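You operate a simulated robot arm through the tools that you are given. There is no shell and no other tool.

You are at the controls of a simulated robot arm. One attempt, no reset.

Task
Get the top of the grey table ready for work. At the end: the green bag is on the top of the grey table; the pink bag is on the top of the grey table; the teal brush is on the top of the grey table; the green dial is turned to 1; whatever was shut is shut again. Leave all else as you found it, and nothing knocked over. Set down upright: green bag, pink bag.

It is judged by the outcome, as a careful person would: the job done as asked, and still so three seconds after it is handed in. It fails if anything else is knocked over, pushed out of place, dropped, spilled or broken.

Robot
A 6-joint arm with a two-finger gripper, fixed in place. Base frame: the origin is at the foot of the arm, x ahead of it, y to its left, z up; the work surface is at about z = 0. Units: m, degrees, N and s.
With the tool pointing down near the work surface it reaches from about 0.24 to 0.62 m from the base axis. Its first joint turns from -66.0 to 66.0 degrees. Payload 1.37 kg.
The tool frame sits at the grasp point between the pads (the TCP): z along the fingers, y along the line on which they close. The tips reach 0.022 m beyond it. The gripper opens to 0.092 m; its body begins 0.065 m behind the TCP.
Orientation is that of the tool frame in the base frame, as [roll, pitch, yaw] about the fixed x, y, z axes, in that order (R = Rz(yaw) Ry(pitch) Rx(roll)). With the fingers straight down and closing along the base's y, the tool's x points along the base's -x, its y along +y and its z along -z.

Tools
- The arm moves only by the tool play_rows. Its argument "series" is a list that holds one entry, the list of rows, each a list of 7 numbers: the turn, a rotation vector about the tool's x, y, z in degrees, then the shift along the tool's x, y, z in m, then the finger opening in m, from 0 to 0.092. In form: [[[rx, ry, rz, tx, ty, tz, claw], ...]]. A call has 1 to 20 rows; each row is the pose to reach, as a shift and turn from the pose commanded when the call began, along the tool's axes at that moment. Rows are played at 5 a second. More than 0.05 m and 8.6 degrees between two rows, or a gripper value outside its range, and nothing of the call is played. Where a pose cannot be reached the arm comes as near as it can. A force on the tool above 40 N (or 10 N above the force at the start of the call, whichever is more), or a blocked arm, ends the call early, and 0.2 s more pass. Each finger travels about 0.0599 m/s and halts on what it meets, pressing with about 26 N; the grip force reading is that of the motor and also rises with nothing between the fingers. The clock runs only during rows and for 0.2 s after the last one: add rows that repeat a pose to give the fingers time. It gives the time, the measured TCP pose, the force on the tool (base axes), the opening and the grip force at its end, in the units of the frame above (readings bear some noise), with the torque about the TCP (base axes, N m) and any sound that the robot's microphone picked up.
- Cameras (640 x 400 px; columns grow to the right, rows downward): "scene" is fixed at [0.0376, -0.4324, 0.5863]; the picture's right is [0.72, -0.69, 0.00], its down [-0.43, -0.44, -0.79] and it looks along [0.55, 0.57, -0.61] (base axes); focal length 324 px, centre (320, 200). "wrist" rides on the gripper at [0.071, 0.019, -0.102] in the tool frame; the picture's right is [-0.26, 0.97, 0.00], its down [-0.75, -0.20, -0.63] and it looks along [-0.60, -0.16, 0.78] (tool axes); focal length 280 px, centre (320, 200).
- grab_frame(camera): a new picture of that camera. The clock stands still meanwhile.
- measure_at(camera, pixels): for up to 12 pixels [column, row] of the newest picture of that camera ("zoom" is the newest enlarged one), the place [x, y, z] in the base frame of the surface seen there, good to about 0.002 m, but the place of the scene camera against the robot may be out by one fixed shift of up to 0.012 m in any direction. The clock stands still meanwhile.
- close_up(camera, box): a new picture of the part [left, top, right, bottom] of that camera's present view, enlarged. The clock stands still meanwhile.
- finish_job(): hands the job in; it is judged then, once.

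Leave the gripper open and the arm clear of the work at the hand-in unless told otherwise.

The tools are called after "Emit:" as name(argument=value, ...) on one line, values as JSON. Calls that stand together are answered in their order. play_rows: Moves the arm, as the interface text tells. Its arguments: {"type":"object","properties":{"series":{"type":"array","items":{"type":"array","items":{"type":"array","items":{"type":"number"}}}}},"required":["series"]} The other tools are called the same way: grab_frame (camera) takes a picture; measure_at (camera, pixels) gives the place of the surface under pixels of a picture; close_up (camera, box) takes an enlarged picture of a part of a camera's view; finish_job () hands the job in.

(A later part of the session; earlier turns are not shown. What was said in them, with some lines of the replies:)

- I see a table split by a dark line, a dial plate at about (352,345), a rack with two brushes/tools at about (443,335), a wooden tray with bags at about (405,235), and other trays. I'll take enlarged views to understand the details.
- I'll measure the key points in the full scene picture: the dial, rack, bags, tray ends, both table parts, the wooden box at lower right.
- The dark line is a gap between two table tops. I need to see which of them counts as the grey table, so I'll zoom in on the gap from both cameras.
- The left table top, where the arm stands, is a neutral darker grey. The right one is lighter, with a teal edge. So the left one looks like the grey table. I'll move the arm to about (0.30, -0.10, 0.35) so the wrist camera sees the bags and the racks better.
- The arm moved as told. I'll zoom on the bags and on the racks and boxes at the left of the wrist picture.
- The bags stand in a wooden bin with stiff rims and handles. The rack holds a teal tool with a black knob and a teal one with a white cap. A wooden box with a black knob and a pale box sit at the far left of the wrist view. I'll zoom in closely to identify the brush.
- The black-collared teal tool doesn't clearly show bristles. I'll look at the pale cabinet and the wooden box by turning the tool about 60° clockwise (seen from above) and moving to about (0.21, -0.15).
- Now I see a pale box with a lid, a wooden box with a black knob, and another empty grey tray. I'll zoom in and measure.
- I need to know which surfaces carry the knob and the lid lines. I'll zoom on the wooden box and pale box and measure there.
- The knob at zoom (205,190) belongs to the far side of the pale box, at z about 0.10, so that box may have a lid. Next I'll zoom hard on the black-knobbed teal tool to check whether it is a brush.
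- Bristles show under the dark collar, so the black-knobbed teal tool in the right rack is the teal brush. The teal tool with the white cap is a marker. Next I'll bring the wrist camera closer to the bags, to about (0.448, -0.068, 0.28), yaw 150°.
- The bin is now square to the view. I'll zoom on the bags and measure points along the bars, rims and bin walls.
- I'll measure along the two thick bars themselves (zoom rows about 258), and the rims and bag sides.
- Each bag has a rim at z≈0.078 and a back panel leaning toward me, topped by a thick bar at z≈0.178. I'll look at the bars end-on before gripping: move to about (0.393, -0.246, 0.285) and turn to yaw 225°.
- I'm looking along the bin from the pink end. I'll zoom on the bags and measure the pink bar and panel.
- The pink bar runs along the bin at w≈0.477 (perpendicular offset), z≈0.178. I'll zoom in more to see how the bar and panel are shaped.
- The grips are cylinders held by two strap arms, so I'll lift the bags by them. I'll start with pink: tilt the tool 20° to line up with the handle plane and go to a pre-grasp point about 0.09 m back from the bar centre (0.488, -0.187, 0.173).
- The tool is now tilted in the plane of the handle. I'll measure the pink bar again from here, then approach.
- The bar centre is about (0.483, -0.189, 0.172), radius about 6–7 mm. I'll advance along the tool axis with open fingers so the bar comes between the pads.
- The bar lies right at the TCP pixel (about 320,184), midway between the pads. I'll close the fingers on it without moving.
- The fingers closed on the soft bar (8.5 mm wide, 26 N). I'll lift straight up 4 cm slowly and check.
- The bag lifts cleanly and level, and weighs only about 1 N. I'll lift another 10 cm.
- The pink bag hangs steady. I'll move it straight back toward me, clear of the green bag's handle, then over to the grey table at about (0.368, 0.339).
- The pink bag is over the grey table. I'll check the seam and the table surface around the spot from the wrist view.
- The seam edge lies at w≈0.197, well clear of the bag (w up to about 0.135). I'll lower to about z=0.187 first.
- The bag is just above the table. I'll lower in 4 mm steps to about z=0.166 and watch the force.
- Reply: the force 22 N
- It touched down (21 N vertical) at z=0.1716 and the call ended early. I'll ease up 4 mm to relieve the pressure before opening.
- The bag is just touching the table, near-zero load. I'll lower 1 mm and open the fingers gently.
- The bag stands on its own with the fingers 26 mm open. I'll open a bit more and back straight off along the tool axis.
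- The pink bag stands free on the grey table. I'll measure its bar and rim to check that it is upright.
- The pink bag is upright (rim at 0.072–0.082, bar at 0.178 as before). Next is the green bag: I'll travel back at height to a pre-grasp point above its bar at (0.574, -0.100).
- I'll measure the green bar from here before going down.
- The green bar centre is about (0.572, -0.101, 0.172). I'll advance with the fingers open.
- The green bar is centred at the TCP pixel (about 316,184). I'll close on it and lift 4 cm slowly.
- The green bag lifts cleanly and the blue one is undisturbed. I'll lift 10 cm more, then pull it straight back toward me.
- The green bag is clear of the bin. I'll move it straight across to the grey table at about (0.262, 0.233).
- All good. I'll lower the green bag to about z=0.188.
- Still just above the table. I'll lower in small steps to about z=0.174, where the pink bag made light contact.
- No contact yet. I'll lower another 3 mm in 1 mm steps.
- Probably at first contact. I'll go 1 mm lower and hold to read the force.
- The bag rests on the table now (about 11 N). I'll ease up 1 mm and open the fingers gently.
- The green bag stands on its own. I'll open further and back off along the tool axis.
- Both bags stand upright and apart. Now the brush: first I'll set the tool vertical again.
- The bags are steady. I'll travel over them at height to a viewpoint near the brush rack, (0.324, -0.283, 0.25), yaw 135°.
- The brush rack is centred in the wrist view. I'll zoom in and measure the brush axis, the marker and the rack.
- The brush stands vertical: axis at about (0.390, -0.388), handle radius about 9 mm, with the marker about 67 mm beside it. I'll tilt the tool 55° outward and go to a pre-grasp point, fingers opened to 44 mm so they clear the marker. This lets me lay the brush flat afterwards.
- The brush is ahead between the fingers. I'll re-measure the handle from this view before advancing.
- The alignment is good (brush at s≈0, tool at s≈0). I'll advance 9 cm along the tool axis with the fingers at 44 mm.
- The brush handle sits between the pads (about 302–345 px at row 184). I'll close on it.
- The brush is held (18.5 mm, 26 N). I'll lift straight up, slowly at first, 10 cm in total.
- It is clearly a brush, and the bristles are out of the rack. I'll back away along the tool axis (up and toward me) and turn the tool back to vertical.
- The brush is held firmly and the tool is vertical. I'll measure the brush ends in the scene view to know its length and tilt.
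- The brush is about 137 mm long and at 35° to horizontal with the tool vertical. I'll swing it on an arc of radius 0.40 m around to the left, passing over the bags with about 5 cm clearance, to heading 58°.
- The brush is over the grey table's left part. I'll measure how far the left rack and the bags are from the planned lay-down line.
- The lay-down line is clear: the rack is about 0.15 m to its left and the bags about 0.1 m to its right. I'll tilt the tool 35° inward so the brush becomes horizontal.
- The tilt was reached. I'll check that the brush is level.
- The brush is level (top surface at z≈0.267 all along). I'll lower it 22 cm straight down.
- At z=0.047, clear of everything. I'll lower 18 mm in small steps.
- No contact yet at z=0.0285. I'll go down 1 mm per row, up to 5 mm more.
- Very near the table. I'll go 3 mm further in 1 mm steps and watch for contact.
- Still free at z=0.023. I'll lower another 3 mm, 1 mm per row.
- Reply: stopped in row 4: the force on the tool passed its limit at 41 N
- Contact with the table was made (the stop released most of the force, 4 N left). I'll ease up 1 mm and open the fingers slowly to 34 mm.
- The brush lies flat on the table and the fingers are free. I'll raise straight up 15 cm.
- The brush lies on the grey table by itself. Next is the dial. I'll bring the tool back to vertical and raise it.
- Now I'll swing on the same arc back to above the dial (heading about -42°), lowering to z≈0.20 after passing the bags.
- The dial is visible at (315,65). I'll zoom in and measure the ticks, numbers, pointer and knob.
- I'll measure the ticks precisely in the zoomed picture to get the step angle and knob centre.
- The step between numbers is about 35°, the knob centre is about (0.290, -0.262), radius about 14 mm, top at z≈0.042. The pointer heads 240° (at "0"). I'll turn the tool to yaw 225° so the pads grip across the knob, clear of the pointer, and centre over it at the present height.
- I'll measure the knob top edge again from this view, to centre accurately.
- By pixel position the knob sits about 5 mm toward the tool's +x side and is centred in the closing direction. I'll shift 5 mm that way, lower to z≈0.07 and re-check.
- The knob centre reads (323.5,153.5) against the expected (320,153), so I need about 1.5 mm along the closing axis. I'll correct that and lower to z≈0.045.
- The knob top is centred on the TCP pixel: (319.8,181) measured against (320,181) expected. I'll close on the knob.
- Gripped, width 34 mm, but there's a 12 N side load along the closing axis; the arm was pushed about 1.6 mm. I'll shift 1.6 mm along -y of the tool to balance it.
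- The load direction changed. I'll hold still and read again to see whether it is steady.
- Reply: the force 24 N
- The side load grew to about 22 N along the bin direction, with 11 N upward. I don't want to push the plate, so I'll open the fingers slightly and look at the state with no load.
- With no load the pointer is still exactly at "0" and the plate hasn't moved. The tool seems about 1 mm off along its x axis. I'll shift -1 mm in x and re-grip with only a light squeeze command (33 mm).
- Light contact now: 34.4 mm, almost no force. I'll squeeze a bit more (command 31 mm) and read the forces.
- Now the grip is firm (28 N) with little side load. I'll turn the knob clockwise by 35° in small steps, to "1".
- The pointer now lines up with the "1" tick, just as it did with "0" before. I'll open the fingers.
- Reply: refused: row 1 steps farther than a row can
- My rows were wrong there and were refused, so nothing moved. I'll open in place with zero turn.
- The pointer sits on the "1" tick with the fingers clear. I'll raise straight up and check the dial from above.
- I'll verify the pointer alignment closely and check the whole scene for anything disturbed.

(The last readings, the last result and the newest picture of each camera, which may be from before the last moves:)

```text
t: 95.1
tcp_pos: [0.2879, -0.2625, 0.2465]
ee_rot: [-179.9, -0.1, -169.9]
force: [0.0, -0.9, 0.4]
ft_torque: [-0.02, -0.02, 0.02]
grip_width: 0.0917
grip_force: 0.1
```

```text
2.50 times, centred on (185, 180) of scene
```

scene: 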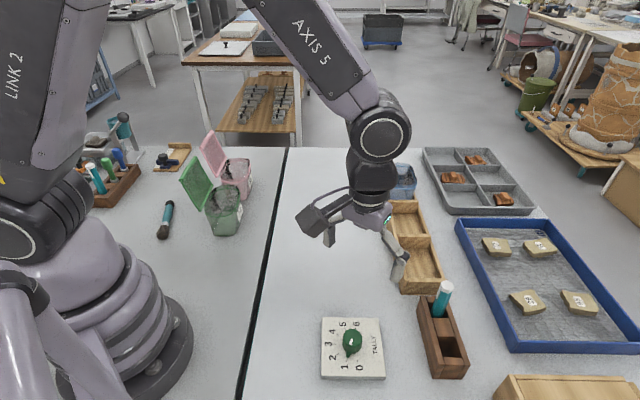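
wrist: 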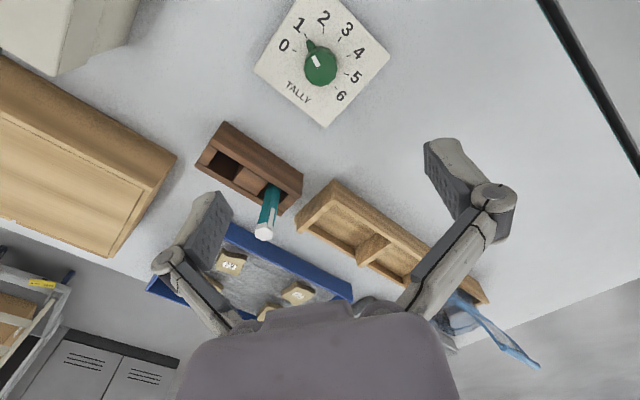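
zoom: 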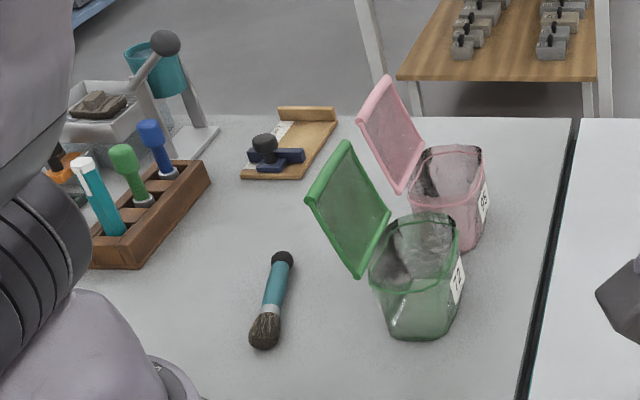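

The pointer is exactly on "1". Both bags stand upright, the brush lies on the grey table, and everything else looks untouched. I opened nothing, so nothing needs shutting. I'll return the arm to its starting pose with the gripper open.

Emit:
play_rows(series=[[[0, 0, 1, -0.01, 0.02, -0.02, 0.092], [0, 0, 2, -0.022, 0.055, -0.04, 0.092], [0, 0, 3, -0.034, 0.09, -0.06, 0.092], [0, 0, 4.5, -0.047, 0.125, -0.08, 0.092], [0, 0, 6, -0.06, 0.16, -0.095, 0.092], [0, 0, 7, -0.073, 0.195, -0.104, 0.092], [0, 0, 8, -0.086, 0.23, -0.104, 0.092], [0, 0, 9, -0.098, 0.26, -0.104, 0.092], [0, 0, 10, -0.1086, 0.2864, -0.104, 0.092], [0, 0, 10, -0.1086, 0.2864, -0.104, 0.092]]])

Emit:
grab_frame(camera="scene")

Emit:
grab_frame(camera="wrist")

```text
t: 97.3
tcp_pos: [0.3452, 0.0375, 0.3485]
ee_rot: [-179.8, -0.1, -179.9]
force: [-0.1, 0.1, 0.4]
ft_torque: [0.02, 0.01, -0.01]
grip_width: 0.0921
grip_force: 0.1
```

```text
taken
```

scene: 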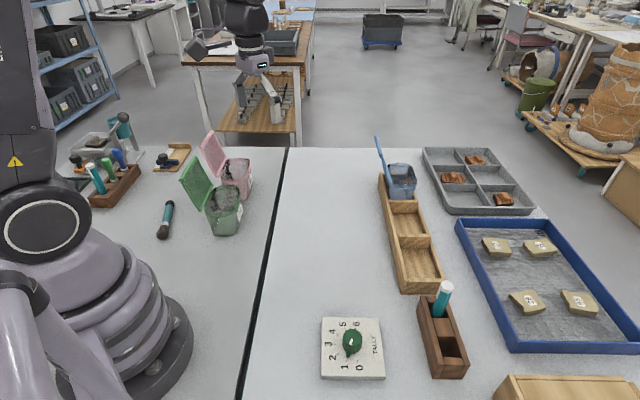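

```text
taken
```

wrist: 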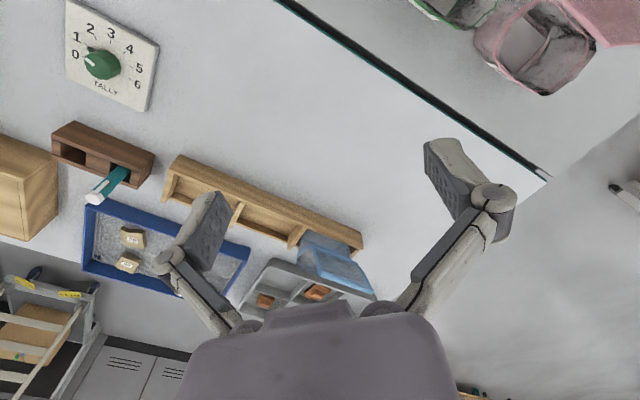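

Compared with the starting pictures, the bin, blue bag, dial plate, racks and trays are all where they were. The green and pink bags stand upright on the grey table, the brush lies on it, and the dial points to 1. The arm is clear with the gripper open, so I'll hand in.

Emit:
finish_job()

```text
The job is handed in.
```

The grey table is set up as asked, and the job is handed in:

- **Bags:** the green and pink bags both stand upright on the grey table. I took that to be the left one, where the arm stands; the right one is paler, with a teal edge.
- **Brush:** the teal brush lies flat on the grey table, clear of the bags. I took it from the right-hand rack; the other teal tool there is a marker, which I left alone.
- **Dial:** the green dial's pointer sits on 1, and the plate hasn't moved.
- **Everything else:** the final pictures match the starting ones: the blue bag, bin, racks, trays and boxes are all where they were. I opened nothing, so there was nothing to shut again.

The arm is back at its starting pose with the gripper open.
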